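You operate a simulated robot arm through the tools that you are given. There is no shell and no other tool. Be economical: measure what you need, move in short steps, check, and stop when the job is done.

Carry out the task below with a simulated two-armed robot. There is one attempt and no reset: what you move stays moved.

TASK
Fit out the pins drawer with the drawer insert and stow the white pin.
Fine: insert into the drawer in both hands, pin in the insert, drawer shut. Where these are worked on the way, their far stop is far enough and under half their travel is too little: pins drawer.

It is judged by the outcome, as a careful person would: the job done as asked, and still so three seconds after it is handed in. It fails if anything else is knocked over, pushed out of place, dropped, spilled or broken.

THE ROBOT
Two 7-joint arms with two-finger parallel grippers on one trunk, on a base that drives. Base frame: it is fixed to the floor where the robot stands at the start and does not move with it; the origin is under the middle of the robot, x ahead of it, y to its left, z up. Units: m, degrees, N and s.
The left shoulder is at the start at [0.03, 0.119, 0.91], the right one opposite. With the tool pointing down near the work surface each hand reaches from about 0.24 to 0.42 m from the robot's upright axis, wherever it stands, measured 20 degrees to its own side. Places, roughly: beige dish [-0.25, 1.5, 0.5]; bolts drawer [0.6, 0.1, 0.8]; drawer insert floor [0, 0.9, 0.9]; inside of the pins drawer [0.6, 0.1, 0.6]; loose white bolt (2x2x4 cm) [0.6, 0.1, 0.8]; orange cup (9x9x7 cm) [0.6, 0.3, 0.9]; pins drawer [0.6, 0.1, 0.6]; purple pad (8x6x4 cm) [-0.3, 1.6, 0.9]; purple tray [-0.5, 1.5, 1]. Payload 3.43 kg a hand.
Tool frame (each hand has its own): the origin (TCP) lies between the finger pads and is the grasp point; the fingertips stand 0.03 m ahead of it; z points along the fingers, y is the line along which they close. Largest opening 0.094 m; finger width 0.028, thickness 0.01; the body of the gripper, 0.05 by 0.096 m, starts 0.055 m behind the TCP.
Orientation is that of the tool frame in the base frame, as a unit quaternion [x, y, z, w]. With the fingers straight down and closing along the base's y, the tool's x points along the base's -x, its y along +y and its z along -z.

THE INTERFACE
- The arms move only by the tool drive_tool. It takes "left_commands", "right_commands" or both (then of equal length, played together; a hand with none holds still); each is a list of rows, each a list of 3 entries, a list of its own where there are three numbers: the turn, a rotation vector about the tool's x, y, z in units of 8 degrees (1.0 is 8 degrees), then the shift along the tool's x, y, z in units of 50 mm (1.0 is 50 mm), then the opening, from 0 (shut) to 1 (fully open). In form: [[[rx, ry, rz], [tx, ty, tz], fingers], ...]. A call has 1 to 8 rows; each row shifts and turns the commanded pose from where the row before left it, along the tool's axes as they then stand. A call with a number of a shift or a turn outside -1 to 1 is refused whole. A row lasts 0.2 s, in which the tool goes at most 0.05 m and 8.6 degrees; a call with a longer step from one row to the next is refused whole, and so is a gripper value outside its range. Where a pose cannot be reached the arm comes as near as it can. A force on the tool above 40 N (or 10 N above the force at the start of the call, whichever is more), or a blocked arm, ends the call early, and 0.2 s more pass. The fingers move at their own pace (about 0.072 m/s each) and stop on an object; they squeeze with about 36 N. The grip force told is the motor's: it shows also when the fingers shut on nothing. Time passes only in rows, and 0.2 s behind the last, so rows that do not move let the fingers close. The reply holds the time, the measured pose of the TCP, the force on the tool along the base axes, the opening and the grip force, in the units named above and with some noise, with the torque about the TCP (base axes, N m) and any sound that the robot's microphone picked up.
- Cameras (640 x 400 px; columns grow to the right, rows downward): "scene" is now at [0.0288, 0.047, 1.611]; the picture's right is [0.62, -0.78, 0.00], its down [-0.63, -0.50, -0.59] and it looks along [0.46, 0.37, -0.81] (base axes); focal length 233 px, centre (320, 200). "left" rides on the left gripper at [0.076, -0.014, -0.103] in its tool frame; the picture's right is [0.18, 0.98, 0.00], its down [-0.75, 0.14, -0.64] and it looks along [-0.63, 0.12, 0.77] (tool axes); focal length 243 px, centre (320, 200). "right" rides on the right gripper at [0.076, 0.014, -0.103] in its tool frame; the picture's right is [-0.18, 0.98, 0.00], its down [-0.75, -0.14, -0.64] and it looks along [-0.63, -0.12, 0.77] (tool axes); focal length 243 px, centre (320, 200). There is no depth. A picture from a camera that has moved, and an enlarged one, comes with that camera's place and axes in the base frame and with its lens.
- camera(camera): a new picture of that camera. The clock stands still meanwhile.
- move_column(by): slides the trunk up (or, below 0, down) by that many m; the arms and the scene camera ride with it, the base frame stays. It gives what a move gives, with no picture.
- drive_base(legs): drives the robot by 1 to 6 legs, each [ahead, turn to the left] in m and degrees, along the robot's own axes; the way and the turn of a leg run together, so that a leg with both is an arc; at most 1.5 m and 180 degrees a leg. The arms and the cameras ride along, it lands a little off, and it stops where it bumps. It gives what a move gives.
- turn_head(pan, tilt): turns the head with the scene camera to pan (to the left, within 143 degrees either way) and tilt (down, from -29 to 69), counted from straight ahead of the robot. It gives what a move gives.
- zoom(camera, box): a new picture of the part [left, top, right, bottom] of that camera's present view, enlarged. The clock stands still meanwhile.
- sign_off(): hands the job in; it is judged then, once.

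Go step by step. Nothing tells you exact positions but the pictures and the camera data: compare them with the known pose of the tool, close in by small moves and look again before you grip or let go. The budget is 120 turns and 88 pictures, counting those below and the enlarged ones. Unless the task says otherwise, let go and move clear before handing in, and close with one line.

The tools are called after ">>>" as a command line: name --argument value ..., lists and objects as JSON in quotes. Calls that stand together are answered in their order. drive_tool: Moves the arms, as the interface text tells. Its arguments: {"type":"object","properties":{"left_commands":{"type":"array"},"right_commands":{"type":"array"}},"required":[]} The other tools are called the same way: move_column (by) slides the trunk up or down; drive_base (legs) drives the base; turn_head (pan, tilt) turns the head that bears the scene camera; camera (camera) takes a picture; zoom (camera, box) takes an enlarged picture of a part of a camera's view; sign_off () hands the job in.

At the start:

```text
time: 0.0
left_eef_pos: [0.3911, 0.4821, 1.1806]
left_ee_rot: [0.0, 1.0, -0.001, 0.0]
left_ft_force: [-0.4, 1.2, -0.1]
left_ft_torque: [0.01, 0.01, 0.0]
left_opening: 0.094
left_grasp_force: 0.0
right_eef_pos: [0.2975, 0.0163, 1.1971]
right_ee_rot: [0.0, 1.0, -0.001, 0.0]
right_ft_force: [0.9, -0.1, 0.7]
right_ft_torque: [-0.04, -0.02, 0.02]
right_opening: 0.094
right_grasp_force: 0.2
trunk travel left (down, up): [-0.175, 0.235]
robot x, y, heading: [-0.0025, 0.0035, 0.1]
head pan, tilt: [38.4, 53.7]
```

scene: 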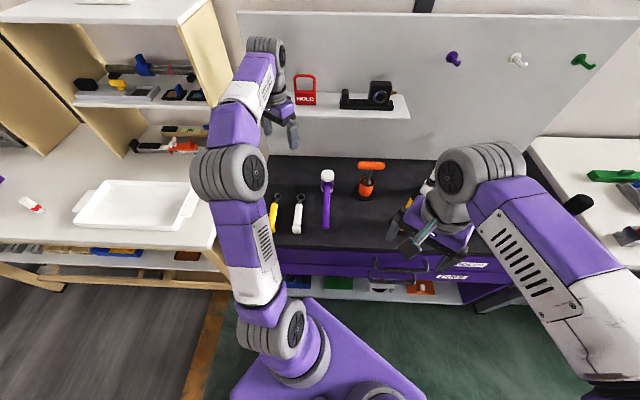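
right: 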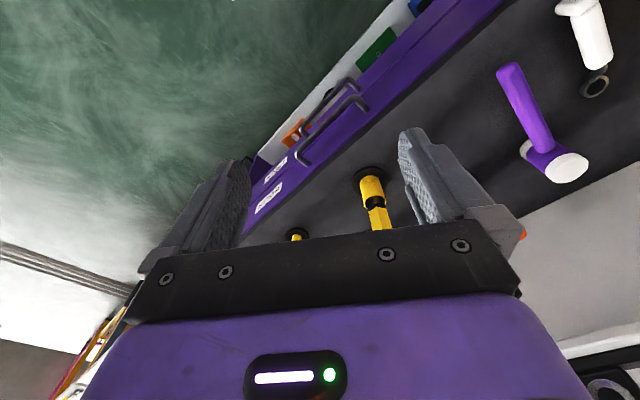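
left: 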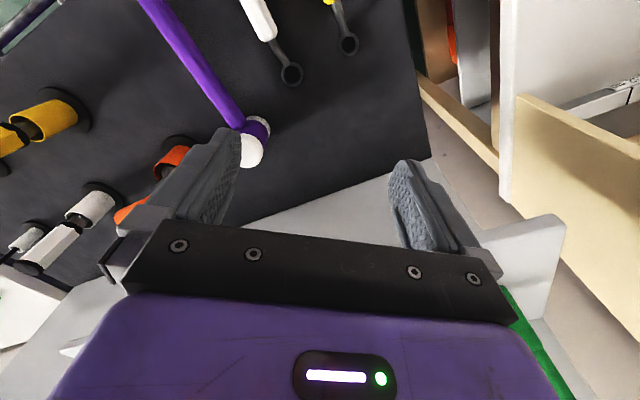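

I see the bench with tools ahead and a white tray-like insert on the side table to the left. I'll look more closely before moving.

>>> zoom --camera "scene" --box '[240, 140, 500, 302]'

>>> turn_head --pan 90 --tilt 40

>>> camera --camera "scene"

```text
2.46 times, centred on (370, 221) of scene
camera zoom: at [0.0288, 0.047, 1.611], right [0.62, -0.78, 0.0], down [-0.63, -0.5, -0.59], along [0.46, 0.37, -0.81], focal length 574 px, centre (197, 148)
```

zoom: 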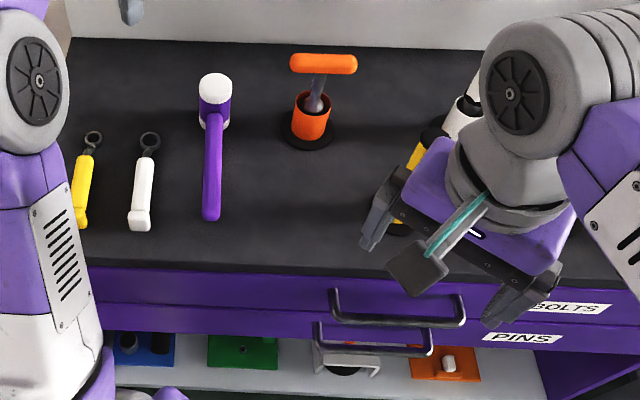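

```text
time: 1.2
left_eef_pos: [0.3887, 0.48, 1.1815]
left_ee_rot: [0.0, 1.0, -0.002, 0.0]
left_ft_force: [0.0, 0.8, 0.6]
left_ft_torque: [0.0, -0.01, 0.01]
left_opening: 0.0942
left_grasp_force: 0.1
right_eef_pos: [0.2973, 0.0172, 1.1967]
right_ee_rot: [0.0, 1.0, 0.0, 0.0]
right_ft_force: [1.0, 1.0, -0.6]
right_ft_torque: [0.01, 0.0, -0.02]
right_opening: 0.0941
right_grasp_force: 0.0
trunk travel left (down, up): [-0.175, 0.235]
robot x, y, heading: [-0.0053, 0.0002, 0.0]
head pan, tilt: [90.0, 40.0]
```

```text
83 pictures are left
camera scene: at [-0.0286, 0.0864, 1.63], right [1.0, 0.0, 0.0], down [0.0, -0.64, -0.77], along [0.0, 0.77, -0.64], focal length 233 px, centre (320, 200)
```

scene: 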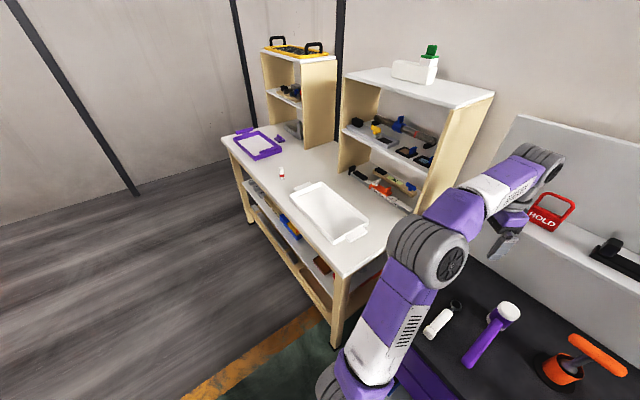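

The insert sits on the left table, long side roughly along y. I'll zoom on it and the items nearby to look for the white pin.

>>> zoom --camera "scene" --box '[220, 120, 420, 245]'

>>> zoom --camera "scene" --box '[270, 165, 390, 260]'

>>> turn_head --pan -40 --tilt 45

>>> camera --camera "scene"

```text
3.20 times, centred on (320, 182) of scene
camera zoom: at [-0.0286, 0.0864, 1.63], right [1.0, 0.0, 0.0], down [0.0, -0.64, -0.77], along [0.0, 0.77, -0.64], focal length 746 px, centre (320, 256)
```

zoom: 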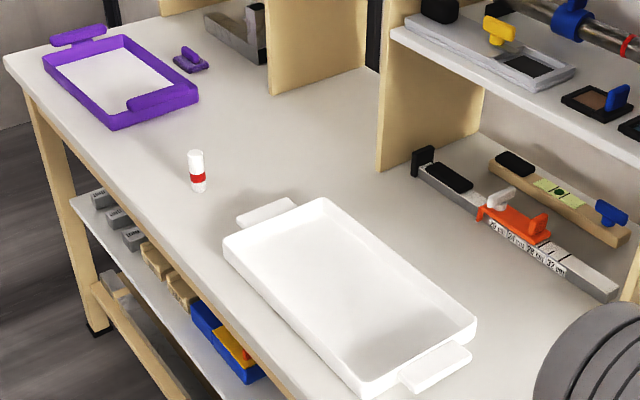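

```text
4.21 times, centred on (330, 212) of scene
camera zoom: at [-0.0286, 0.0864, 1.63], right [1.0, 0.0, 0.0], down [0.0, -0.64, -0.77], along [0.0, 0.77, -0.64], focal length 981 px, centre (278, 147)
```

zoom: 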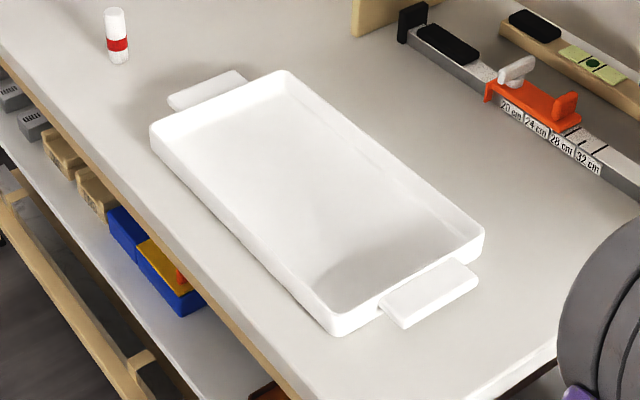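

```text
time: 3.3
left_eef_pos: [0.3902, 0.4816, 1.1816]
left_ee_rot: [0.0, 1.0, -0.001, 0.001]
left_ft_force: [0.3, -0.3, -0.4]
left_ft_torque: [-0.01, 0.02, 0.03]
left_opening: 0.0941
left_grasp_force: 0.1
right_eef_pos: [0.2976, 0.0185, 1.196]
right_ee_rot: [-0.001, 1.0, 0.0, 0.0]
right_ft_force: [0.3, 0.3, 0.1]
right_ft_torque: [-0.01, 0.0, -0.01]
right_opening: 0.0941
right_grasp_force: 0.0
trunk travel left (down, up): [-0.175, 0.235]
robot x, y, heading: [-0.0019, 0.0006, 0.1]
head pan, tilt: [-40.0, 45.0]
```

```text
80 pictures are left
camera scene: at [0.0336, -0.0508, 1.6228], right [-0.64, -0.77, 0.0], down [-0.54, 0.45, -0.71], along [0.54, -0.45, -0.71], focal length 233 px, centre (320, 200)
```

scene: 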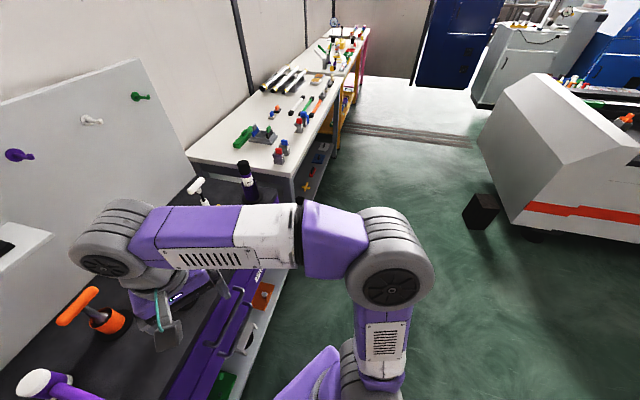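

A white pin with a red band stands on the left table near (-0.24, 1.16), and the insert is near (0.01, 0.87). The pins drawer is the lower one of the bench ahead. I'll back off and look at the drawer fronts first.

>>> drive_base --legs '[[-0.35, 0]]'

>>> turn_head --pan 0 --tilt 45

>>> camera --camera "scene"

```text
time: 5.6
left_eef_pos: [0.041, 0.4825, 1.1821]
left_ee_rot: [-0.001, 1.0, -0.001, 0.001]
left_ft_force: [-0.2, 1.0, -0.3]
left_ft_torque: [-0.01, -0.03, 0.03]
left_opening: 0.0943
left_grasp_force: 0.0
right_eef_pos: [-0.0522, 0.0181, 1.1968]
right_ee_rot: [0.0, 1.0, 0.0, 0.0]
right_ft_force: [0.2, 0.6, -0.3]
right_ft_torque: [0.02, 0.0, 0.04]
right_opening: 0.0937
right_grasp_force: 0.1
trunk travel left (down, up): [-0.175, 0.235]
robot x, y, heading: [-0.3503, 0.0008, 0.3]
head pan, tilt: [-40.0, 45.0]
```

```text
time: 6.6
left_eef_pos: [0.0412, 0.4816, 1.1822]
left_ee_rot: [0.0, 1.0, -0.001, 0.0]
left_ft_force: [0.1, -0.3, 0.4]
left_ft_torque: [0.03, -0.03, -0.03]
left_opening: 0.0941
left_grasp_force: 0.0
right_eef_pos: [-0.0509, 0.0181, 1.1964]
right_ee_rot: [-0.002, 1.0, 0.0, 0.0]
right_ft_force: [-0.4, -0.4, 0.0]
right_ft_torque: [0.0, 0.0, -0.02]
right_opening: 0.094
right_grasp_force: 0.1
trunk travel left (down, up): [-0.175, 0.235]
robot x, y, heading: [-0.3467, 0.0001, -0.1]
head pan, tilt: [0.0, 45.0]
```

```text
79 pictures are left
camera scene: at [-0.2946, 0.001, 1.6228], right [0.0, -1.0, 0.0], down [-0.71, 0.0, -0.71], along [0.71, 0.0, -0.71], focal length 233 px, centre (320, 200)
```

scene: 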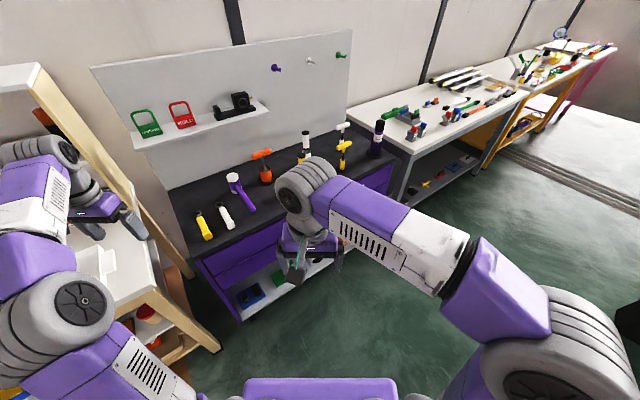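

The bench stands turned: its front edge runs at about -54°, so its drawers pull out toward about (-0.8, -0.6). I'll reposition to face it squarely, at about (-0.16, -0.44) with heading 37°.

>>> drive_base --legs '[[0, -67], [0.48, 0], [0, 104]]'

>>> camera --camera "scene"

```text
time: 16.8
left_eef_pos: [-0.1316, 0.1691, 1.1821]
left_ee_rot: [-0.318, 0.948, 0.0, 0.001]
left_ft_force: [0.6, 0.1, 0.5]
left_ft_torque: [0.0, 0.03, 0.01]
left_opening: 0.0941
left_grasp_force: 0.1
right_eef_pos: [0.0735, -0.2566, 1.1964]
right_ee_rot: [-0.319, 0.948, 0.0, 0.0]
right_ft_force: [-0.3, -0.3, 0.3]
right_ft_torque: [0.0, 0.01, -0.04]
right_opening: 0.0938
right_grasp_force: 0.0
trunk travel left (down, up): [-0.175, 0.235]
robot x, y, heading: [-0.1518, -0.4542, 37.2]
head pan, tilt: [0.0, 45.0]
```

```text
78 pictures are left
camera scene: at [-0.1099, -0.4179, 1.6228], right [0.6, -0.8, 0.0], down [-0.56, -0.43, -0.71], along [0.56, 0.43, -0.71], focal length 233 px, centre (320, 200)
```

scene: 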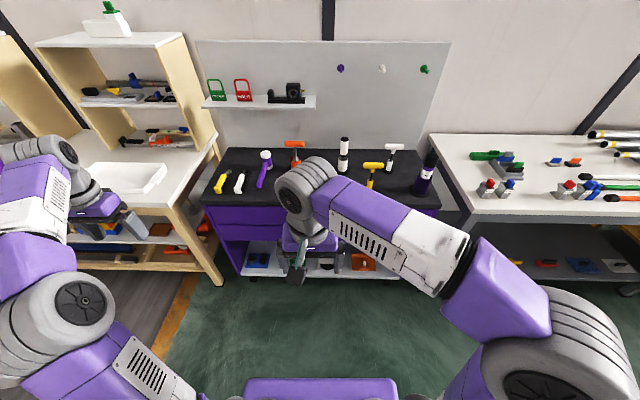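

Now squarely facing the bench (its front edge runs at about -54°). I'll turn the right hand so its fingers point forward and close vertically for the horizontal handle.

>>> drive_tool --right_commands '[[[-0.6186, -0.6186, 0.6186], [0, 0, 0], 1], [[-0.6186, -0.6186, 0.6186], [0, 0, 0], 1], [[-0.6186, -0.6186, 0.6186], [0, 0, 0], 1], [[-0.6186, -0.6186, 0.6186], [0, 0, 0], 1], [[-0.6186, -0.6186, 0.6186], [0, 0, 0], 1], [[-0.6186, -0.6186, 0.6186], [0, 0, 0], 1], [[-0.6186, -0.6186, 0.6186], [0, 0, 0], 1]]'

>>> drive_tool --right_commands '[[[-0.6186, -0.6186, 0.6186], [0, 0, 0], 1], [[-0.6186, -0.6186, 0.6186], [0, 0, 0], 1], [[-0.6186, -0.6186, 0.6186], [0, 0, 0], 1], [[-0.6186, -0.6186, 0.6186], [0, 0, 0], 1], [[-0.6186, -0.6186, 0.6186], [0, 0, 0], 1], [[-0.6186, -0.6186, 0.6186], [0, 0, 0], 1], [[-0.6186, -0.6186, 0.6186], [0, 0, 0], 1], [[0, 0, 0], [0, 0, 0], 1]]'

>>> camera --camera "scene"

>>> camera --camera "right"

```text
time: 18.4
left_eef_pos: [-0.1315, 0.1681, 1.1818]
left_ee_rot: [-0.318, 0.948, -0.001, 0.001]
left_ft_force: [0.4, -0.4, -0.2]
left_ft_torque: [0.0, 0.02, 0.0]
left_opening: 0.0938
left_grasp_force: 0.1
right_eef_pos: [0.0749, -0.2574, 1.1971]
right_ee_rot: [-0.003, 0.912, 0.367, 0.182]
right_ft_force: [-0.9, 0.2, 0.0]
right_ft_torque: [0.03, 0.01, -0.01]
right_opening: 0.0938
right_grasp_force: 0.0
trunk travel left (down, up): [-0.175, 0.235]
robot x, y, heading: [-0.1533, -0.4502, 37.1]
head pan, tilt: [0.0, 45.0]
```

```text
time: 19.7
left_eef_pos: [-0.1316, 0.1687, 1.1813]
left_ee_rot: [-0.32, 0.947, -0.001, 0.0]
left_ft_force: [0.6, 0.5, 0.2]
left_ft_torque: [0.0, -0.01, 0.01]
left_opening: 0.094
left_grasp_force: 0.0
right_eef_pos: [0.1288, -0.3159, 1.2304]
right_ee_rot: [0.324, 0.672, 0.598, 0.293]
right_ft_force: [-0.3, -0.3, 0.4]
right_ft_torque: [-0.02, 0.01, 0.01]
right_opening: 0.0941
right_grasp_force: 0.1
right hand out of reach, approached as far as the arm can: row 6
trunk travel left (down, up): [-0.175, 0.235]
robot x, y, heading: [-0.1534, -0.4457, 37.0]
head pan, tilt: [0.0, 45.0]
stopped in row 6 (right hand): the arm was blocked; the commanded pose is now the measured one
```

```text
77 pictures are left
camera scene: at [-0.1097, -0.4181, 1.6228], right [0.6, -0.8, 0.0], down [-0.56, -0.43, -0.71], along [0.56, 0.43, -0.71], focal length 233 px, centre (320, 200)
```

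scene: 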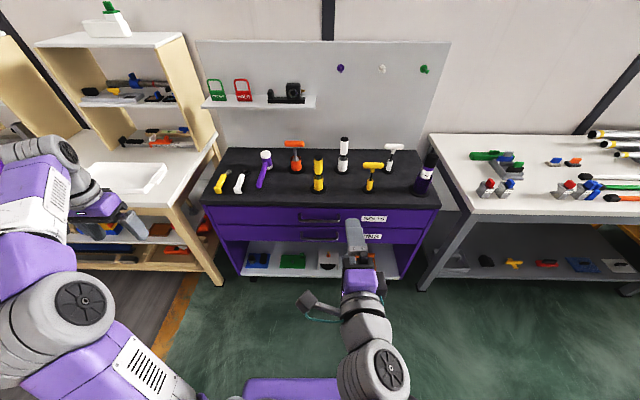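

```text
76 pictures are left
camera right: at [0.0036, -0.3172, 1.2568], right [0.2, -0.07, 0.98], down [-0.05, -1.0, -0.06], along [0.98, -0.03, -0.2], focal length 243 px, centre (320, 200)
```

right: 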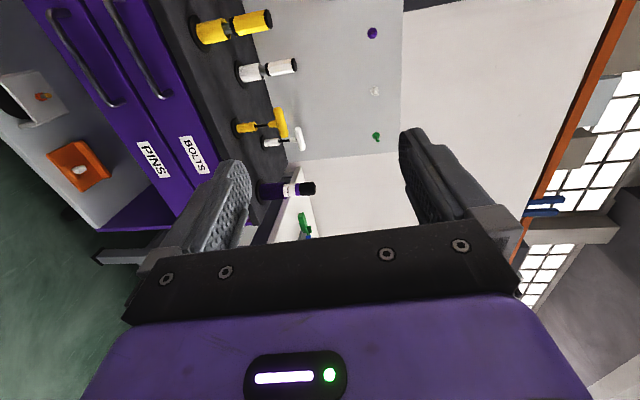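

The hand points forward, about 7° down, with the fingers closing vertically. I'll measure the pins handle more precisely.

>>> zoom --camera "scene" --box '[260, 190, 420, 290]'

>>> zoom --camera "right" --box '[0, 0, 256, 160]'

```text
4.00 times, centred on (340, 240) of scene
camera zoom: at [-0.1097, -0.4181, 1.6228], right [0.6, -0.8, 0.0], down [-0.56, -0.43, -0.71], along [0.56, 0.43, -0.71], focal length 932 px, centre (240, 40)
```

zoom: 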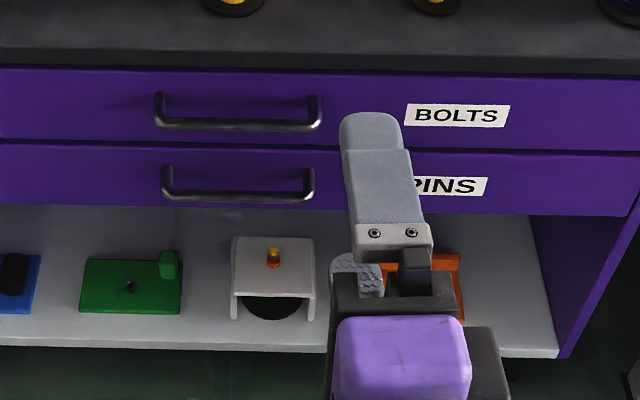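

```text
2.50 times, centred on (128, 80) of right
camera zoom: at [0.0036, -0.3172, 1.2568], right [0.2, -0.07, 0.98], down [-0.05, -1.0, -0.06], along [0.98, -0.03, -0.2], focal length 606 px, centre (800, 500)
```

zoom: 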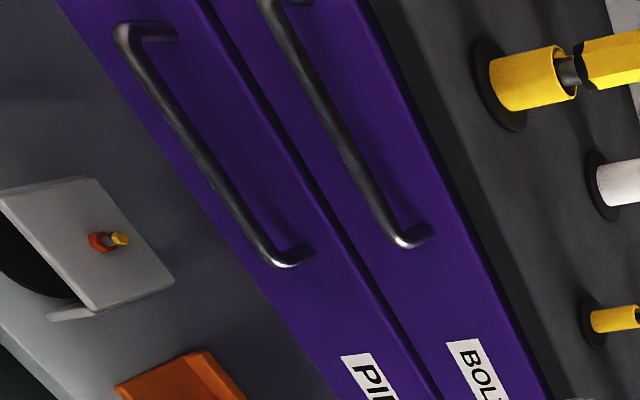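

The pins handle is about 0.17 m long, centred near (0.40, -0.03, 0.71), straight ahead of me. I'll lower the trunk and bring the hand down to handle height.

>>> move_column --by -0.17

>>> drive_tool --right_commands '[[[-0.8, 0, 0], [0, -0.6, 0], 1], [[0, 0, 0], [0, -0.88, 0], 1], [[0, 0, 0], [0, -0.88, 0], 1], [[0, 0, 0], [0, -0.88, 0], 1], [[0, 0, 0], [0, -0.88, 0], 1], [[0, 0, 0], [0, -0.88, 0], 1], [[0, 0, 0], [0, -0.88, 0], 1], [[0, 0, 0], [0, -0.88, 0], 1]]'

>>> camera --camera "right"

>>> camera --camera "scene"

```text
time: 21.6
left_eef_pos: [-0.1315, 0.1681, 1.0116]
left_ee_rot: [-0.319, 0.948, 0.0, -0.001]
left_ft_force: [0.5, 0.8, 0.2]
left_ft_torque: [-0.01, -0.01, -0.04]
left_opening: 0.0941
left_grasp_force: 0.1
right_eef_pos: [0.1288, -0.3152, 1.0605]
right_ee_rot: [0.325, 0.672, 0.598, 0.293]
right_ft_force: [-0.3, -0.1, -0.4]
right_ft_torque: [0.0, 0.0, 0.0]
right_opening: 0.0941
right_grasp_force: 0.1
trunk travel left (down, up): [-0.005, 0.405]
robot x, y, heading: [-0.1554, -0.4509, 37.1]
head pan, tilt: [0.0, 45.0]
```

```text
time: 22.1
left_eef_pos: [-0.1315, 0.1694, 1.0114]
left_ee_rot: [-0.318, 0.948, -0.001, 0.001]
left_ft_force: [0.6, 0.4, -0.2]
left_ft_torque: [-0.02, 0.0, 0.01]
left_opening: 0.0941
left_grasp_force: 0.1
right_eef_pos: [0.1488, -0.3618, 1.1241]
right_ee_rot: [0.39, 0.538, 0.692, 0.281]
right_ft_force: [-1.2, 0.5, 0.4]
right_ft_torque: [0.02, -0.01, -0.01]
right_opening: 0.094
right_grasp_force: 0.0
right hand out of reach, approached as far as the arm can: row 1, 2
trunk travel left (down, up): [-0.005, 0.405]
robot x, y, heading: [-0.1522, -0.4535, 37.1]
head pan, tilt: [0.0, 45.0]
stopped in row 2 (right hand): the arm was blocked; the commanded pose is now the measured one
```

```text
73 pictures are left
camera right: at [0.0231, -0.3573, 1.1449], right [0.13, -0.41, 0.9], down [-0.14, -0.91, -0.39], along [0.98, -0.08, -0.17], focal length 243 px, centre (320, 200)
```

right: 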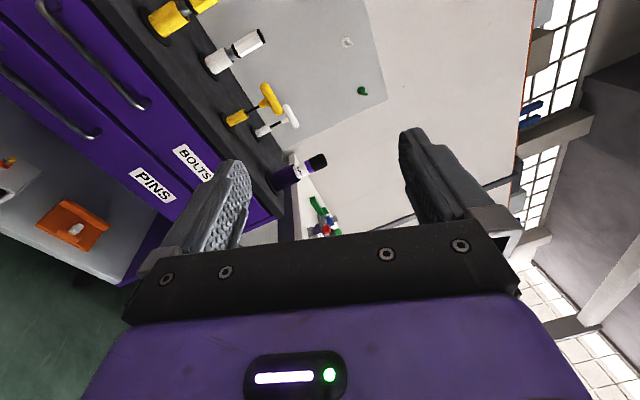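

```text
72 pictures are left
camera scene: at [-0.1095, -0.4179, 1.4528], right [0.6, -0.8, 0.0], down [-0.56, -0.43, -0.71], along [0.56, 0.43, -0.71], focal length 233 px, centre (320, 200)
```

scene: 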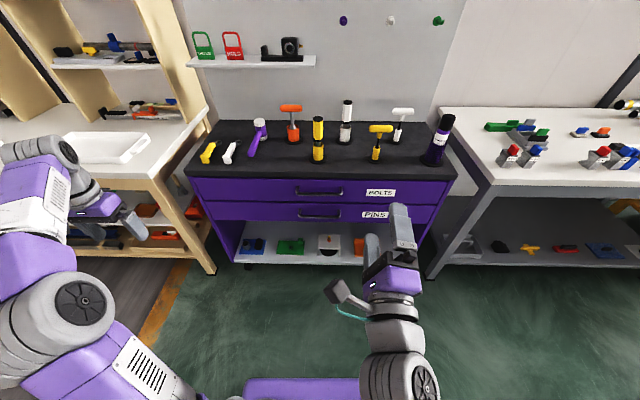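

The right arm ran into a limit because the hand is cramped close to the body. I'll push it forward, where there is more room, then correct the roll.

>>> drive_tool --right_commands '[[[0, 0, 0], [0, -0.2, 0.9], 1], [[0, 0, 0], [0, -0.2, 0.9], 1], [[0, 0, 0], [0, -0.2, 0.9], 1], [[0, 0, 0], [0, -0.2, 0.9], 1], [[0, 0, -0.5], [0, -0.2, 0], 1], [[0, 0, -0.5], [0, -0.2, 0], 1]]'

```text
time: 22.6
left_eef_pos: [-0.1322, 0.1695, 1.0111]
left_ee_rot: [-0.319, 0.948, -0.001, 0.001]
left_ft_force: [-0.4, 0.2, -0.6]
left_ft_torque: [0.03, 0.0, 0.0]
left_opening: 0.094
left_grasp_force: 0.0
right_eef_pos: [0.1207, -0.3087, 1.1292]
right_ee_rot: [0.317, 0.56, 0.739, 0.201]
right_ft_force: [-0.8, 1.2, -0.2]
right_ft_torque: [-0.01, -0.02, 0.01]
right_opening: 0.0941
right_grasp_force: 0.2
trunk travel left (down, up): [-0.005, 0.405]
robot x, y, heading: [-0.1569, -0.4494, 37.3]
head pan, tilt: [0.0, 45.0]
stopped in row 2 (right hand): the arm was blocked; the commanded pose is now the measured one
```

That roll direction is a dead end for this wrist. I'll turn back to pointing down, then try the opposite roll, with the hand further out.

>>> drive_tool --right_commands '[[[0.7105, 0.4757, -0.534], [0, 0, 0], 1], [[0.7105, 0.4757, -0.534], [0, 0, 0], 1], [[0.7105, 0.4757, -0.534], [0, 0, 0], 1], [[0.7105, 0.4757, -0.534], [0, 0, 0], 1], [[0.7105, 0.4757, -0.534], [0, 0, 0], 1], [[0.7105, 0.4757, -0.534], [0, 0, 0], 1], [[0.7105, 0.4757, -0.534], [0, 0, 0], 1], [[0.7105, 0.4757, -0.534], [0, 0, 0], 1]]'

>>> drive_tool --right_commands '[[[0.7105, 0.4757, -0.534], [0, 0, 0], 1], [[0.7105, 0.4757, -0.534], [0, 0, 0], 1], [[0.7105, 0.4757, -0.534], [0, 0, 0], 1], [[0.7105, 0.4757, -0.534], [0, 0, 0], 1], [[0.7105, 0.4757, -0.534], [0, 0, 0], 1], [[0.7105, 0.4757, -0.534], [0, 0, 0], 1], [[0.7105, 0.4757, -0.534], [0, 0, 0], 1], [[0.7105, 0.4757, -0.534], [0, 0, 0], 1]]'

```text
time: 24.4
left_eef_pos: [-0.1311, 0.1693, 1.0108]
left_ee_rot: [-0.319, 0.948, -0.001, -0.001]
left_ft_force: [0.2, 0.0, -0.6]
left_ft_torque: [-0.02, 0.01, 0.02]
left_opening: 0.0939
left_grasp_force: 0.0
right_eef_pos: [0.1198, -0.3083, 1.1269]
right_ee_rot: [-0.001, 0.893, 0.435, 0.117]
right_ft_force: [-0.3, 0.0, 0.0]
right_ft_torque: [0.0, 0.02, 0.01]
right_opening: 0.0942
right_grasp_force: 0.0
trunk travel left (down, up): [-0.005, 0.405]
robot x, y, heading: [-0.1533, -0.4501, 37.4]
head pan, tilt: [0.0, 45.0]
```

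```text
time: 26.2
left_eef_pos: [-0.1317, 0.1691, 1.0112]
left_ee_rot: [-0.32, 0.947, -0.001, 0.0]
left_ft_force: [0.8, -0.2, -0.9]
left_ft_torque: [-0.01, 0.01, 0.02]
left_opening: 0.094
left_grasp_force: 0.1
right_eef_pos: [0.1203, -0.3085, 1.1254]
right_ee_rot: [-0.318, 0.948, -0.001, -0.001]
right_ft_force: [-0.3, 0.3, 0.4]
right_ft_torque: [0.01, 0.01, -0.03]
right_opening: 0.0943
right_grasp_force: 0.0
trunk travel left (down, up): [-0.005, 0.405]
robot x, y, heading: [-0.1519, -0.4509, 37.2]
head pan, tilt: [0.0, 45.0]
```

Back to pointing down. Now I'll move a little forward, right and down, and rotate with the opposite roll.

>>> drive_tool --right_commands '[[[0, 0, 0], [-0.5, -0.45, 0.7], 1], [[0, 0, 0], [-0.5, -0.45, 0.7], 1], [[0, 0, 0], [-0.5, -0.45, 0.7], 1], [[0, 0, 0], [-0.5, -0.45, 0.7], 1], [[0.6186, -0.6186, -0.6186], [0, 0, 0], 1], [[0.6186, -0.6186, -0.6186], [0, 0, 0], 1], [[0.6186, -0.6186, -0.6186], [0, 0, 0], 1]]'

>>> drive_tool --right_commands '[[[0.6186, -0.6186, -0.6186], [0, 0, 0], 1], [[0.6186, -0.6186, -0.6186], [0, 0, 0], 1], [[0.6186, -0.6186, -0.6186], [0, 0, 0], 1], [[0.6186, -0.6186, -0.6186], [0, 0, 0], 1], [[0.6186, -0.6186, -0.6186], [0, 0, 0], 1], [[0.6186, -0.6186, -0.6186], [0, 0, 0], 1]]'

>>> drive_tool --right_commands '[[[0.6186, -0.6186, -0.6186], [0, 0, 0], 1], [[0.6186, -0.6186, -0.6186], [0, 0, 0], 1], [[0.6186, -0.6186, -0.6186], [0, 0, 0], 1], [[0.6186, -0.6186, -0.6186], [0, 0, 0], 1], [[0.6186, -0.6186, -0.6186], [0, 0, 0], 1]]'

```text
time: 27.8
left_eef_pos: [-0.1314, 0.1687, 1.0119]
left_ee_rot: [-0.319, 0.948, -0.001, 0.001]
left_ft_force: [0.6, 0.5, -0.6]
left_ft_torque: [0.04, 0.01, -0.01]
left_opening: 0.0943
left_grasp_force: 0.2
right_eef_pos: [0.2545, -0.3217, 0.9854]
right_ee_rot: [-0.432, 0.883, -0.081, 0.162]
right_ft_force: [-0.7, 0.7, 0.6]
right_ft_torque: [0.01, 0.0, 0.0]
right_opening: 0.094
right_grasp_force: 0.1
trunk travel left (down, up): [-0.005, 0.405]
robot x, y, heading: [-0.1555, -0.4498, 37.2]
head pan, tilt: [0.0, 45.0]
```

```text
time: 29.2
left_eef_pos: [-0.1331, 0.1684, 1.0115]
left_ee_rot: [-0.32, 0.947, -0.001, 0.001]
left_ft_force: [-0.9, -0.6, 0.5]
left_ft_torque: [-0.04, -0.02, 0.01]
left_opening: 0.0942
left_grasp_force: 0.1
right_eef_pos: [0.2549, -0.3204, 0.9858]
right_ee_rot: [-0.591, 0.627, -0.225, 0.455]
right_ft_force: [0.6, -0.3, 0.2]
right_ft_torque: [-0.02, 0.04, 0.02]
right_opening: 0.0938
right_grasp_force: 0.0
trunk travel left (down, up): [-0.005, 0.405]
robot x, y, heading: [-0.1538, -0.4485, 37.3]
head pan, tilt: [0.0, 45.0]
```

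```text
time: 30.4
left_eef_pos: [-0.1318, 0.1693, 1.0121]
left_ee_rot: [-0.318, 0.948, -0.001, 0.0]
left_ft_force: [0.5, -0.2, 0.1]
left_ft_torque: [0.0, 0.01, 0.0]
left_opening: 0.094
left_grasp_force: 0.0
right_eef_pos: [0.2801, -0.2883, 1.014]
right_ee_rot: [0.633, -0.316, 0.314, -0.633]
right_ft_force: [-0.6, -0.2, 1.2]
right_ft_torque: [-0.02, 0.02, -0.02]
right_opening: 0.0942
right_grasp_force: 0.1
right hand out of reach, approached as far as the arm can: row 3, 4, 5
trunk travel left (down, up): [-0.005, 0.405]
robot x, y, heading: [-0.152, -0.4492, 37.1]
head pan, tilt: [0.0, 45.0]
```

The fingers now point level forward with vertical closing. Next I'll lower to handle height and shift left in line with it.

>>> drive_tool --right_commands '[[[0, 0, 0], [-0.4, 0.8, 0], 1], [[0, 0, 0], [-0.4, 0.8, 0], 1], [[0, 0, 0], [-0.4, 0.8, 0], 1], [[0, 0, 0], [-0.4, 0.8, 0], 1], [[0, 0, 0], [-0.4, 0.8, 0], 1], [[0, 0, 0], [-0.4, 0.8, 0], 1], [[0, 0, 0], [-0.4, 0.8, 0], 1]]'

>>> camera --camera "right"

>>> camera --camera "scene"

```text
time: 32.0
left_eef_pos: [-0.1315, 0.169, 1.011]
left_ee_rot: [-0.319, 0.948, -0.001, 0.001]
left_ft_force: [-0.2, 0.3, 0.2]
left_ft_torque: [0.0, -0.01, -0.02]
left_opening: 0.0938
left_grasp_force: 0.0
right_eef_pos: [0.2036, -0.1585, 0.7397]
right_ee_rot: [-0.633, 0.316, -0.315, 0.633]
right_ft_force: [0.7, -0.1, 0.1]
right_ft_torque: [0.0, 0.01, -0.01]
right_opening: 0.0939
right_grasp_force: 0.1
right hand out of reach, approached as far as the arm can: row 1, 2
trunk travel left (down, up): [-0.005, 0.405]
robot x, y, heading: [-0.1502, -0.4489, 37.0]
head pan, tilt: [0.0, 45.0]
```

```text
71 pictures are left
camera right: at [0.1688, -0.2802, 0.7259], right [-0.11, 0.15, -0.98], down [-0.97, 0.21, 0.14], along [0.23, 0.97, 0.12], focal length 243 px, centre (320, 200)
```

right: 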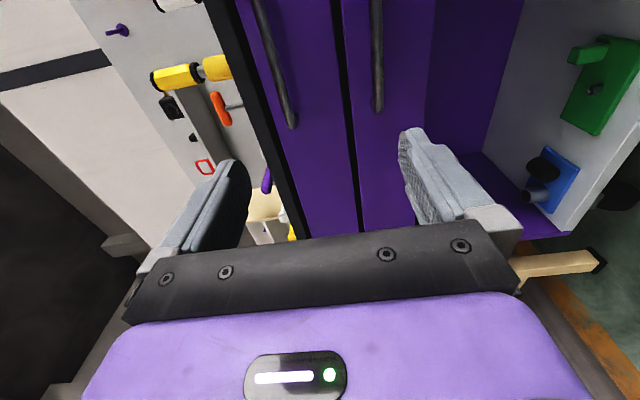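

```text
70 pictures are left
camera scene: at [-0.11, -0.4174, 1.4527], right [0.6, -0.8, 0.0], down [-0.56, -0.43, -0.71], along [0.56, 0.43, -0.71], focal length 233 px, centre (320, 200)
```

scene: 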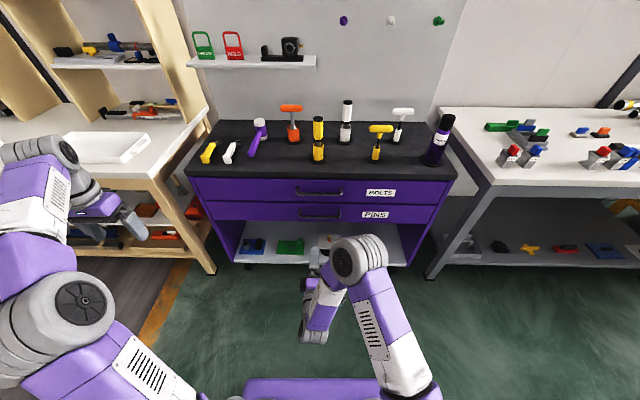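

Good configuration: the hand is at (0.20, -0.16, 0.74), pointing at the drawer. I'll measure the handle again from here.

>>> zoom --camera "scene" --box '[270, 170, 370, 232]'

>>> zoom --camera "right" --box '[230, 0, 480, 156]'

```text
6.40 times, centred on (320, 201) of scene
camera zoom: at [-0.11, -0.4174, 1.4527], right [0.6, -0.8, 0.0], down [-0.56, -0.43, -0.71], along [0.56, 0.43, -0.71], focal length 1492 px, centre (320, 194)
```

zoom: 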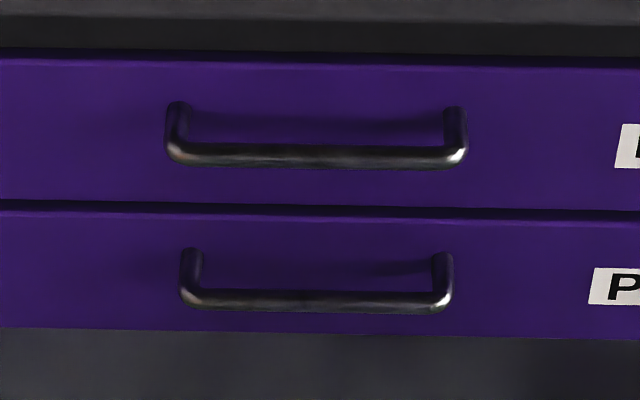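

```text
2.56 times, centred on (355, 78) of right
camera zoom: at [0.1688, -0.2802, 0.7259], right [-0.11, 0.15, -0.98], down [-0.97, 0.21, 0.14], along [0.23, 0.97, 0.12], focal length 621 px, centre (230, 512)
```

zoom: 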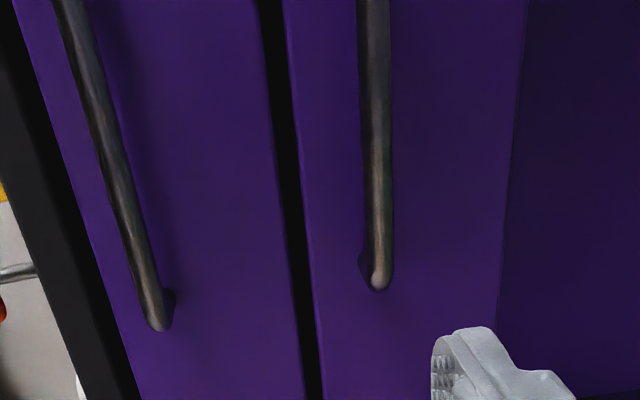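

The handle bar is centred near (0.434, -0.003, 0.662) and runs at about -54°. I'll approach most of the way, then check.

>>> drive_tool --right_commands '[[[0, 0, 0], [0.07, 0.39, 0.8], 0.7], [[0, 0, 0], [0.07, 0.39, 0.8], 0.7], [[0, 0, 0], [0.07, 0.39, 0.8], 0.7], [[0, 0, 0], [0.07, 0.39, 0.8], 0.7], [[0, 0, 0], [0, 0, 0], 0.7]]'

>>> camera --camera "right"

```text
time: 33.2
left_eef_pos: [-0.1321, 0.1696, 1.0114]
left_ee_rot: [-0.319, 0.948, -0.002, 0.0]
left_ft_force: [-0.2, -0.1, -0.5]
left_ft_torque: [-0.01, 0.01, 0.0]
left_opening: 0.0939
left_grasp_force: 0.1
right_eef_pos: [0.342, -0.0726, 0.6605]
right_ee_rot: [0.633, -0.316, 0.314, -0.633]
right_ft_force: [0.1, -0.9, 0.0]
right_ft_torque: [0.03, -0.01, 0.0]
right_opening: 0.0659
right_grasp_force: 0.0
trunk travel left (down, up): [-0.005, 0.405]
robot x, y, heading: [-0.1541, -0.4494, 37.3]
head pan, tilt: [0.0, 45.0]
```

```text
67 pictures are left
camera right: at [0.3073, -0.196, 0.6467], right [-0.11, 0.15, -0.98], down [-0.97, 0.21, 0.14], along [0.23, 0.97, 0.12], focal length 243 px, centre (320, 200)
```

right: 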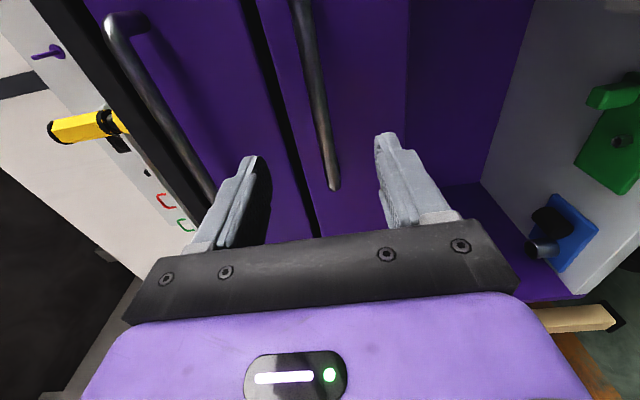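

The bar lies midway between the fingers. Moving in the last 11 cm and closing.

>>> drive_tool --right_commands '[[[0, 0, 0], [0, 0, 0.75], 0.7], [[0, 0, 0], [0, 0, 0.75], 0.7], [[0, 0, 0], [0, 0, 0.75], 0.7], [[0, 0, 0], [0, 0, 0], 0.7], [[0, 0, 0], [0, 0, 0], 0], [[0, 0, 0], [0, 0, 0], 0], [[0, 0, 0], [0, 0, 0], 0], [[0, 0, 0], [0, 0, 0], 0]]'

>>> camera --camera "right"

```text
time: 35.0
left_eef_pos: [-0.1307, 0.1703, 1.0113]
left_ee_rot: [-0.319, 0.948, -0.001, 0.0]
left_ft_force: [-0.6, -0.7, -0.6]
left_ft_torque: [-0.01, 0.0, 0.0]
left_opening: 0.0939
left_grasp_force: 0.1
right_eef_pos: [0.4319, -0.008, 0.6599]
right_ee_rot: [0.634, -0.317, 0.315, -0.632]
right_ft_force: [0.6, -0.2, -3.9]
right_ft_torque: [-0.11, -0.12, 0.03]
right_opening: 0.0197
right_grasp_force: 44.7
trunk travel left (down, up): [-0.005, 0.405]
robot x, y, heading: [-0.1514, -0.4521, 37.4]
head pan, tilt: [0.0, 45.0]
```

```text
66 pictures are left
camera right: at [0.3969, -0.1292, 0.6467], right [-0.11, 0.15, -0.98], down [-0.97, 0.21, 0.14], along [0.23, 0.97, 0.12], focal length 243 px, centre (320, 200)
```

right: 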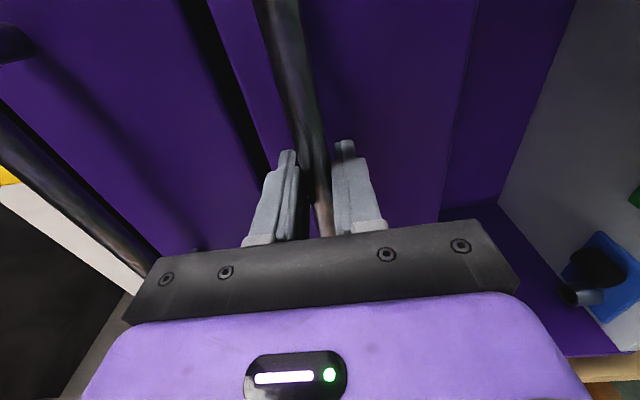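

The handle is gripped. I'll pull the drawer by backing the base.

>>> drive_base --legs '[[-0.2, 0]]'

>>> camera --camera "scene"

```text
time: 36.6
left_eef_pos: [-0.2904, 0.0521, 1.0101]
left_ee_rot: [-0.319, 0.948, -0.002, 0.001]
left_ft_force: [-0.1, -0.1, -0.9]
left_ft_torque: [0.02, 0.01, 0.01]
left_opening: 0.0939
left_grasp_force: 0.2
right_eef_pos: [0.2714, -0.1221, 0.6598]
right_ee_rot: [0.635, -0.314, 0.312, -0.633]
right_ft_force: [-11.5, 20.6, -8.7]
right_ft_torque: [0.07, 0.17, 0.66]
right_opening: 0.0193
right_grasp_force: 45.0
trunk travel left (down, up): [-0.005, 0.405]
robot x, y, heading: [-0.3098, -0.5727, 37.4]
head pan, tilt: [0.0, 45.0]
```

```text
65 pictures are left
camera scene: at [-0.2677, -0.5343, 1.4527], right [0.61, -0.8, 0.0], down [-0.56, -0.43, -0.71], along [0.56, 0.43, -0.71], focal length 233 px, centre (320, 200)
```

scene: 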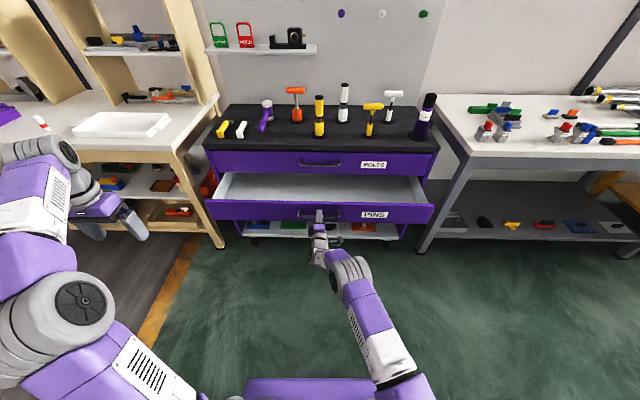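

The drawer is sliding out at about 35.4°. I'll relieve the side load, then keep pulling.

>>> drive_tool --right_commands '[[[0, 0, 0], [-0.16, 0, 0], 0], [[0, 0, 0], [0, 0, 0], 0]]'

>>> drive_base --legs '[[-0.12, 0]]'

>>> drive_tool --right_commands '[[[0, 0, 0], [-0.1, 0, 0], 0], [[0, 0, 0], [0, 0, 0], 0]]'

>>> camera --camera "scene"

```text
time: 37.2
left_eef_pos: [-0.2887, 0.0489, 1.0126]
left_ee_rot: [-0.319, 0.948, 0.001, 0.0]
left_ft_force: [0.2, -0.1, -0.1]
left_ft_torque: [-0.01, 0.02, -0.03]
left_opening: 0.0944
left_grasp_force: 0.1
right_eef_pos: [0.271, -0.1231, 0.6602]
right_ee_rot: [0.633, -0.319, 0.315, -0.631]
right_ft_force: [15.8, -26.9, -0.7]
right_ft_torque: [-0.42, -0.26, 0.24]
right_opening: 0.0193
right_grasp_force: 45.3
trunk travel left (down, up): [-0.005, 0.405]
robot x, y, heading: [-0.3092, -0.5715, 37.1]
head pan, tilt: [0.0, 45.0]
```

```text
time: 38.5
left_eef_pos: [-0.3783, -0.0167, 1.0115]
left_ee_rot: [-0.32, 0.948, -0.001, 0.001]
left_ft_force: [0.0, 0.8, -1.0]
left_ft_torque: [0.0, -0.01, 0.01]
left_opening: 0.0942
left_grasp_force: 0.0
right_eef_pos: [0.1795, -0.1825, 0.6593]
right_ee_rot: [0.636, -0.315, 0.311, -0.632]
right_ft_force: [-2.5, -1.4, 1.2]
right_ft_torque: [-0.06, -0.01, -0.12]
right_opening: 0.0156
right_grasp_force: 45.4
trunk travel left (down, up): [-0.005, 0.405]
robot x, y, heading: [-0.3998, -0.6385, 37.0]
head pan, tilt: [0.0, 45.0]
stopped in leg 1: the force on the tool passed its limit at 94 N (the readings are from after the stop); the commanded pose is now the measured one
```

```text
time: 39.1
left_eef_pos: [-0.377, -0.0184, 1.0138]
left_ee_rot: [-0.32, 0.948, 0.0, 0.001]
left_ft_force: [0.7, -0.1, -0.8]
left_ft_torque: [-0.02, 0.01, 0.03]
left_opening: 0.094
left_grasp_force: 0.0
right_eef_pos: [0.1796, -0.183, 0.6598]
right_ee_rot: [0.635, -0.317, 0.314, -0.63]
right_ft_force: [12.1, -19.9, 2.8]
right_ft_torque: [-0.3, -0.22, 0.56]
right_opening: 0.0158
right_grasp_force: 45.1
trunk travel left (down, up): [-0.005, 0.405]
robot x, y, heading: [-0.3982, -0.6344, 37.4]
head pan, tilt: [0.0, 45.0]
```

```text
64 pictures are left
camera scene: at [-0.3541, -0.6056, 1.4528], right [0.6, -0.8, 0.0], down [-0.56, -0.43, -0.71], along [0.56, 0.43, -0.71], focal length 233 px, centre (320, 200)
```

scene: 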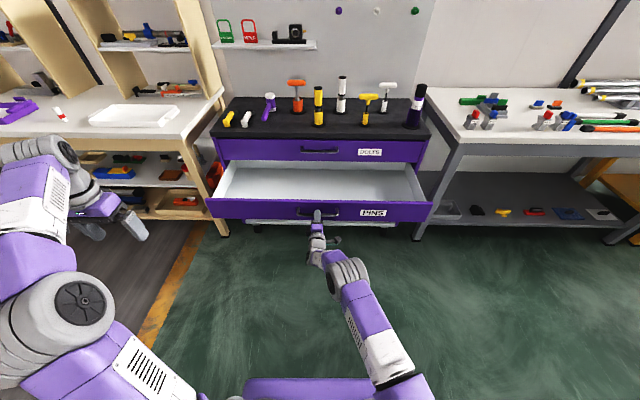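

The drawer hit its far stop, about 0.31 m out. I'll release, back away and look inside.

>>> drive_tool --right_commands '[[[0, 0, 0], [0.08, 0, 0], 0], [[0, 0, 0], [0, 0, 0], 0.5], [[0, 0, 0], [0, 0, 0], 0.7], [[0, 0, 0], [0, 0, 0], 0.7], [[0, 0, 0], [0, 0, -0.8], 0.7], [[0, 0, 0], [0, 0, -0.8], 0.7]]'

>>> zoom --camera "scene" --box '[190, 120, 450, 282]'

```text
time: 40.5
left_eef_pos: [-0.379, -0.0163, 1.0132]
left_ee_rot: [-0.32, 0.947, -0.001, 0.001]
left_ft_force: [0.3, 0.0, -0.5]
left_ft_torque: [-0.01, 0.03, 0.03]
left_opening: 0.094
left_grasp_force: 0.0
right_eef_pos: [0.1154, -0.2329, 0.6602]
right_ee_rot: [0.636, -0.314, 0.311, -0.632]
right_ft_force: [-0.2, 0.0, 0.2]
right_ft_torque: [-0.01, 0.03, 0.01]
right_opening: 0.0662
right_grasp_force: 0.1
trunk travel left (down, up): [-0.005, 0.405]
robot x, y, heading: [-0.3942, -0.6357, 37.2]
head pan, tilt: [0.0, 45.0]
```

```text
2.46 times, centred on (320, 201) of scene
camera zoom: at [-0.3553, -0.6035, 1.4528], right [0.61, -0.8, 0.0], down [-0.56, -0.43, -0.71], along [0.56, 0.43, -0.71], focal length 574 px, centre (320, 198)
```

zoom: 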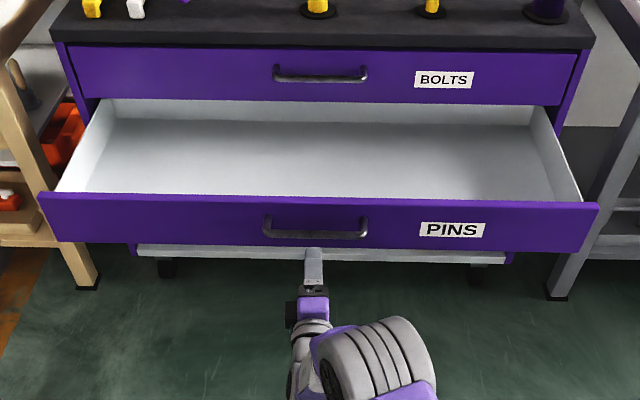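

The pins drawer is empty and open. Before fetching things, I'll look closely at candidates for the white pin.

>>> zoom --camera "scene" --box '[0, 70, 200, 195]'

>>> turn_head --pan 0 --tilt 15

>>> camera --camera "scene"

```text
3.20 times, centred on (100, 132) of scene
camera zoom: at [-0.3553, -0.6035, 1.4528], right [0.61, -0.8, 0.0], down [-0.56, -0.43, -0.71], along [0.56, 0.43, -0.71], focal length 746 px, centre (1024, 416)
```

zoom: 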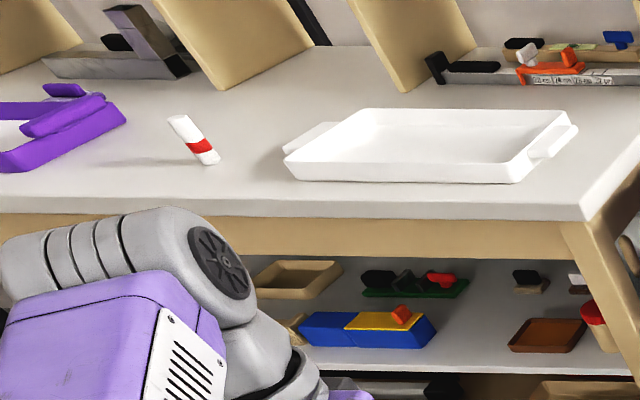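

```text
time: 41.4
left_eef_pos: [-0.3787, -0.0175, 1.0117]
left_ee_rot: [-0.32, 0.947, 0.0, 0.001]
left_ft_force: [-0.5, -0.3, 0.2]
left_ft_torque: [0.01, 0.0, -0.01]
left_opening: 0.0941
left_grasp_force: 0.1
right_eef_pos: [0.1163, -0.2313, 0.6595]
right_ee_rot: [0.637, -0.316, 0.312, -0.631]
right_ft_force: [-0.2, -0.2, -0.9]
right_ft_torque: [0.0, 0.02, -0.03]
right_opening: 0.0656
right_grasp_force: 0.1
trunk travel left (down, up): [-0.005, 0.405]
robot x, y, heading: [-0.3967, -0.6342, 37.6]
head pan, tilt: [0.0, 15.0]
```

```text
61 pictures are left
camera scene: at [-0.3454, -0.5961, 1.4995], right [0.61, -0.8, 0.0], down [-0.21, -0.16, -0.97], along [0.77, 0.58, -0.26], focal length 233 px, centre (320, 200)
```

scene: 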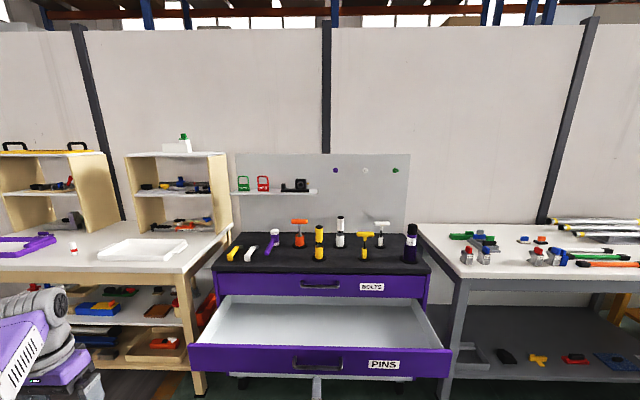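

The white cylinder with a red band on the side table must be the white pin. I'll back off, return the right hand to pointing down and bring the left hand in, ready to go to the table for the insert.

>>> drive_base --legs '[[-0.25, 0]]'

>>> drive_tool --right_commands '[[[0, 0, 0], [0, -0.7, -0.65], 1], [[0, 0, 0], [0, -0.7, -0.65], 1], [[0, 0, 0], [0, -0.7, -0.65], 1], [[0, 0, 0], [0, -0.7, -0.65], 1], [[-0.6186, 0.6186, 0.6186], [0, -0.6, 0], 1], [[-0.6186, 0.6186, 0.6186], [0, 0, 0], 1], [[-0.6186, 0.6186, 0.6186], [0, 0, 0], 1], [[-0.6186, 0.6186, 0.6186], [0, 0, 0], 1]]' --left_commands '[[[0, 0, 0], [0, -0.95, 0], 1], [[0, 0, 0], [0, -0.95, 0], 1], [[0, 0, 0], [0, -0.95, 0], 1], [[0, 0, 0], [0, -0.95, 0], 1], [[0, 0, 0], [0, -0.95, 0], 1], [[0, 0, 0], [0, -0.95, 0], 1], [[0, 0, 0], [0, 0, -0.9], 1], [[0, 0, 0], [0, 0, -0.9], 1]]'

>>> drive_tool --right_commands '[[[-0.6186, 0.6186, 0.6186], [0, 0, 0], 1], [[-0.6186, 0.6186, 0.6186], [0, 0, 0], 1], [[-0.6186, 0.6186, 0.6186], [0, 0, 0], 1], [[-0.6186, 0.6186, 0.6186], [0, 0, 0], 1], [[-0.6186, 0.6186, 0.6186], [0, 0, 0], 1], [[-0.6186, 0.6186, 0.6186], [0, 0, 0], 1], [[-0.6186, 0.6186, 0.6186], [0, 0, 0], 1], [[-0.6186, 0.6186, 0.6186], [0, 0, 0], 1]]'

```text
time: 43.3
left_eef_pos: [-0.5734, -0.1673, 1.0117]
left_ee_rot: [-0.317, 0.949, -0.002, 0.002]
left_ft_force: [0.0, -0.3, -0.6]
left_ft_torque: [0.02, -0.01, -0.01]
left_opening: 0.0939
left_grasp_force: 0.1
right_eef_pos: [-0.0795, -0.3842, 0.66]
right_ee_rot: [0.635, -0.316, 0.313, -0.632]
right_ft_force: [0.7, -0.2, 0.1]
right_ft_torque: [0.0, -0.01, -0.05]
right_opening: 0.0658
right_grasp_force: 0.0
trunk travel left (down, up): [-0.005, 0.405]
robot x, y, heading: [-0.5945, -0.7835, 37.1]
head pan, tilt: [0.0, 15.0]
```

```text
time: 45.1
left_eef_pos: [-0.4005, -0.3948, 1.1054]
left_ee_rot: [-0.317, 0.948, 0.0, 0.0]
left_ft_force: [-0.4, 0.5, 0.4]
left_ft_torque: [-0.01, -0.01, 0.03]
left_opening: 0.0942
left_grasp_force: 0.2
right_eef_pos: [-0.1834, -0.4615, 0.8316]
right_ee_rot: [0.608, -0.573, 0.245, -0.493]
right_ft_force: [-0.1, -1.1, 0.2]
right_ft_torque: [-0.01, -0.01, 0.01]
right_opening: 0.0939
right_grasp_force: 0.0
trunk travel left (down, up): [-0.005, 0.405]
robot x, y, heading: [-0.5937, -0.7845, 37.0]
head pan, tilt: [0.0, 15.0]
```

```text
time: 46.9
left_eef_pos: [-0.4011, -0.3958, 1.1037]
left_ee_rot: [-0.317, 0.948, 0.0, 0.001]
left_ft_force: [0.1, -0.8, -0.6]
left_ft_torque: [0.01, 0.0, -0.01]
left_opening: 0.0941
left_grasp_force: 0.1
right_eef_pos: [-0.1811, -0.4619, 0.8306]
right_ee_rot: [-0.396, 0.911, -0.054, 0.103]
right_ft_force: [-0.7, 0.6, -0.9]
right_ft_torque: [0.0, -0.02, -0.01]
right_opening: 0.094
right_grasp_force: 0.0
trunk travel left (down, up): [-0.005, 0.405]
robot x, y, heading: [-0.5933, -0.783, 37.0]
head pan, tilt: [0.0, 15.0]
```

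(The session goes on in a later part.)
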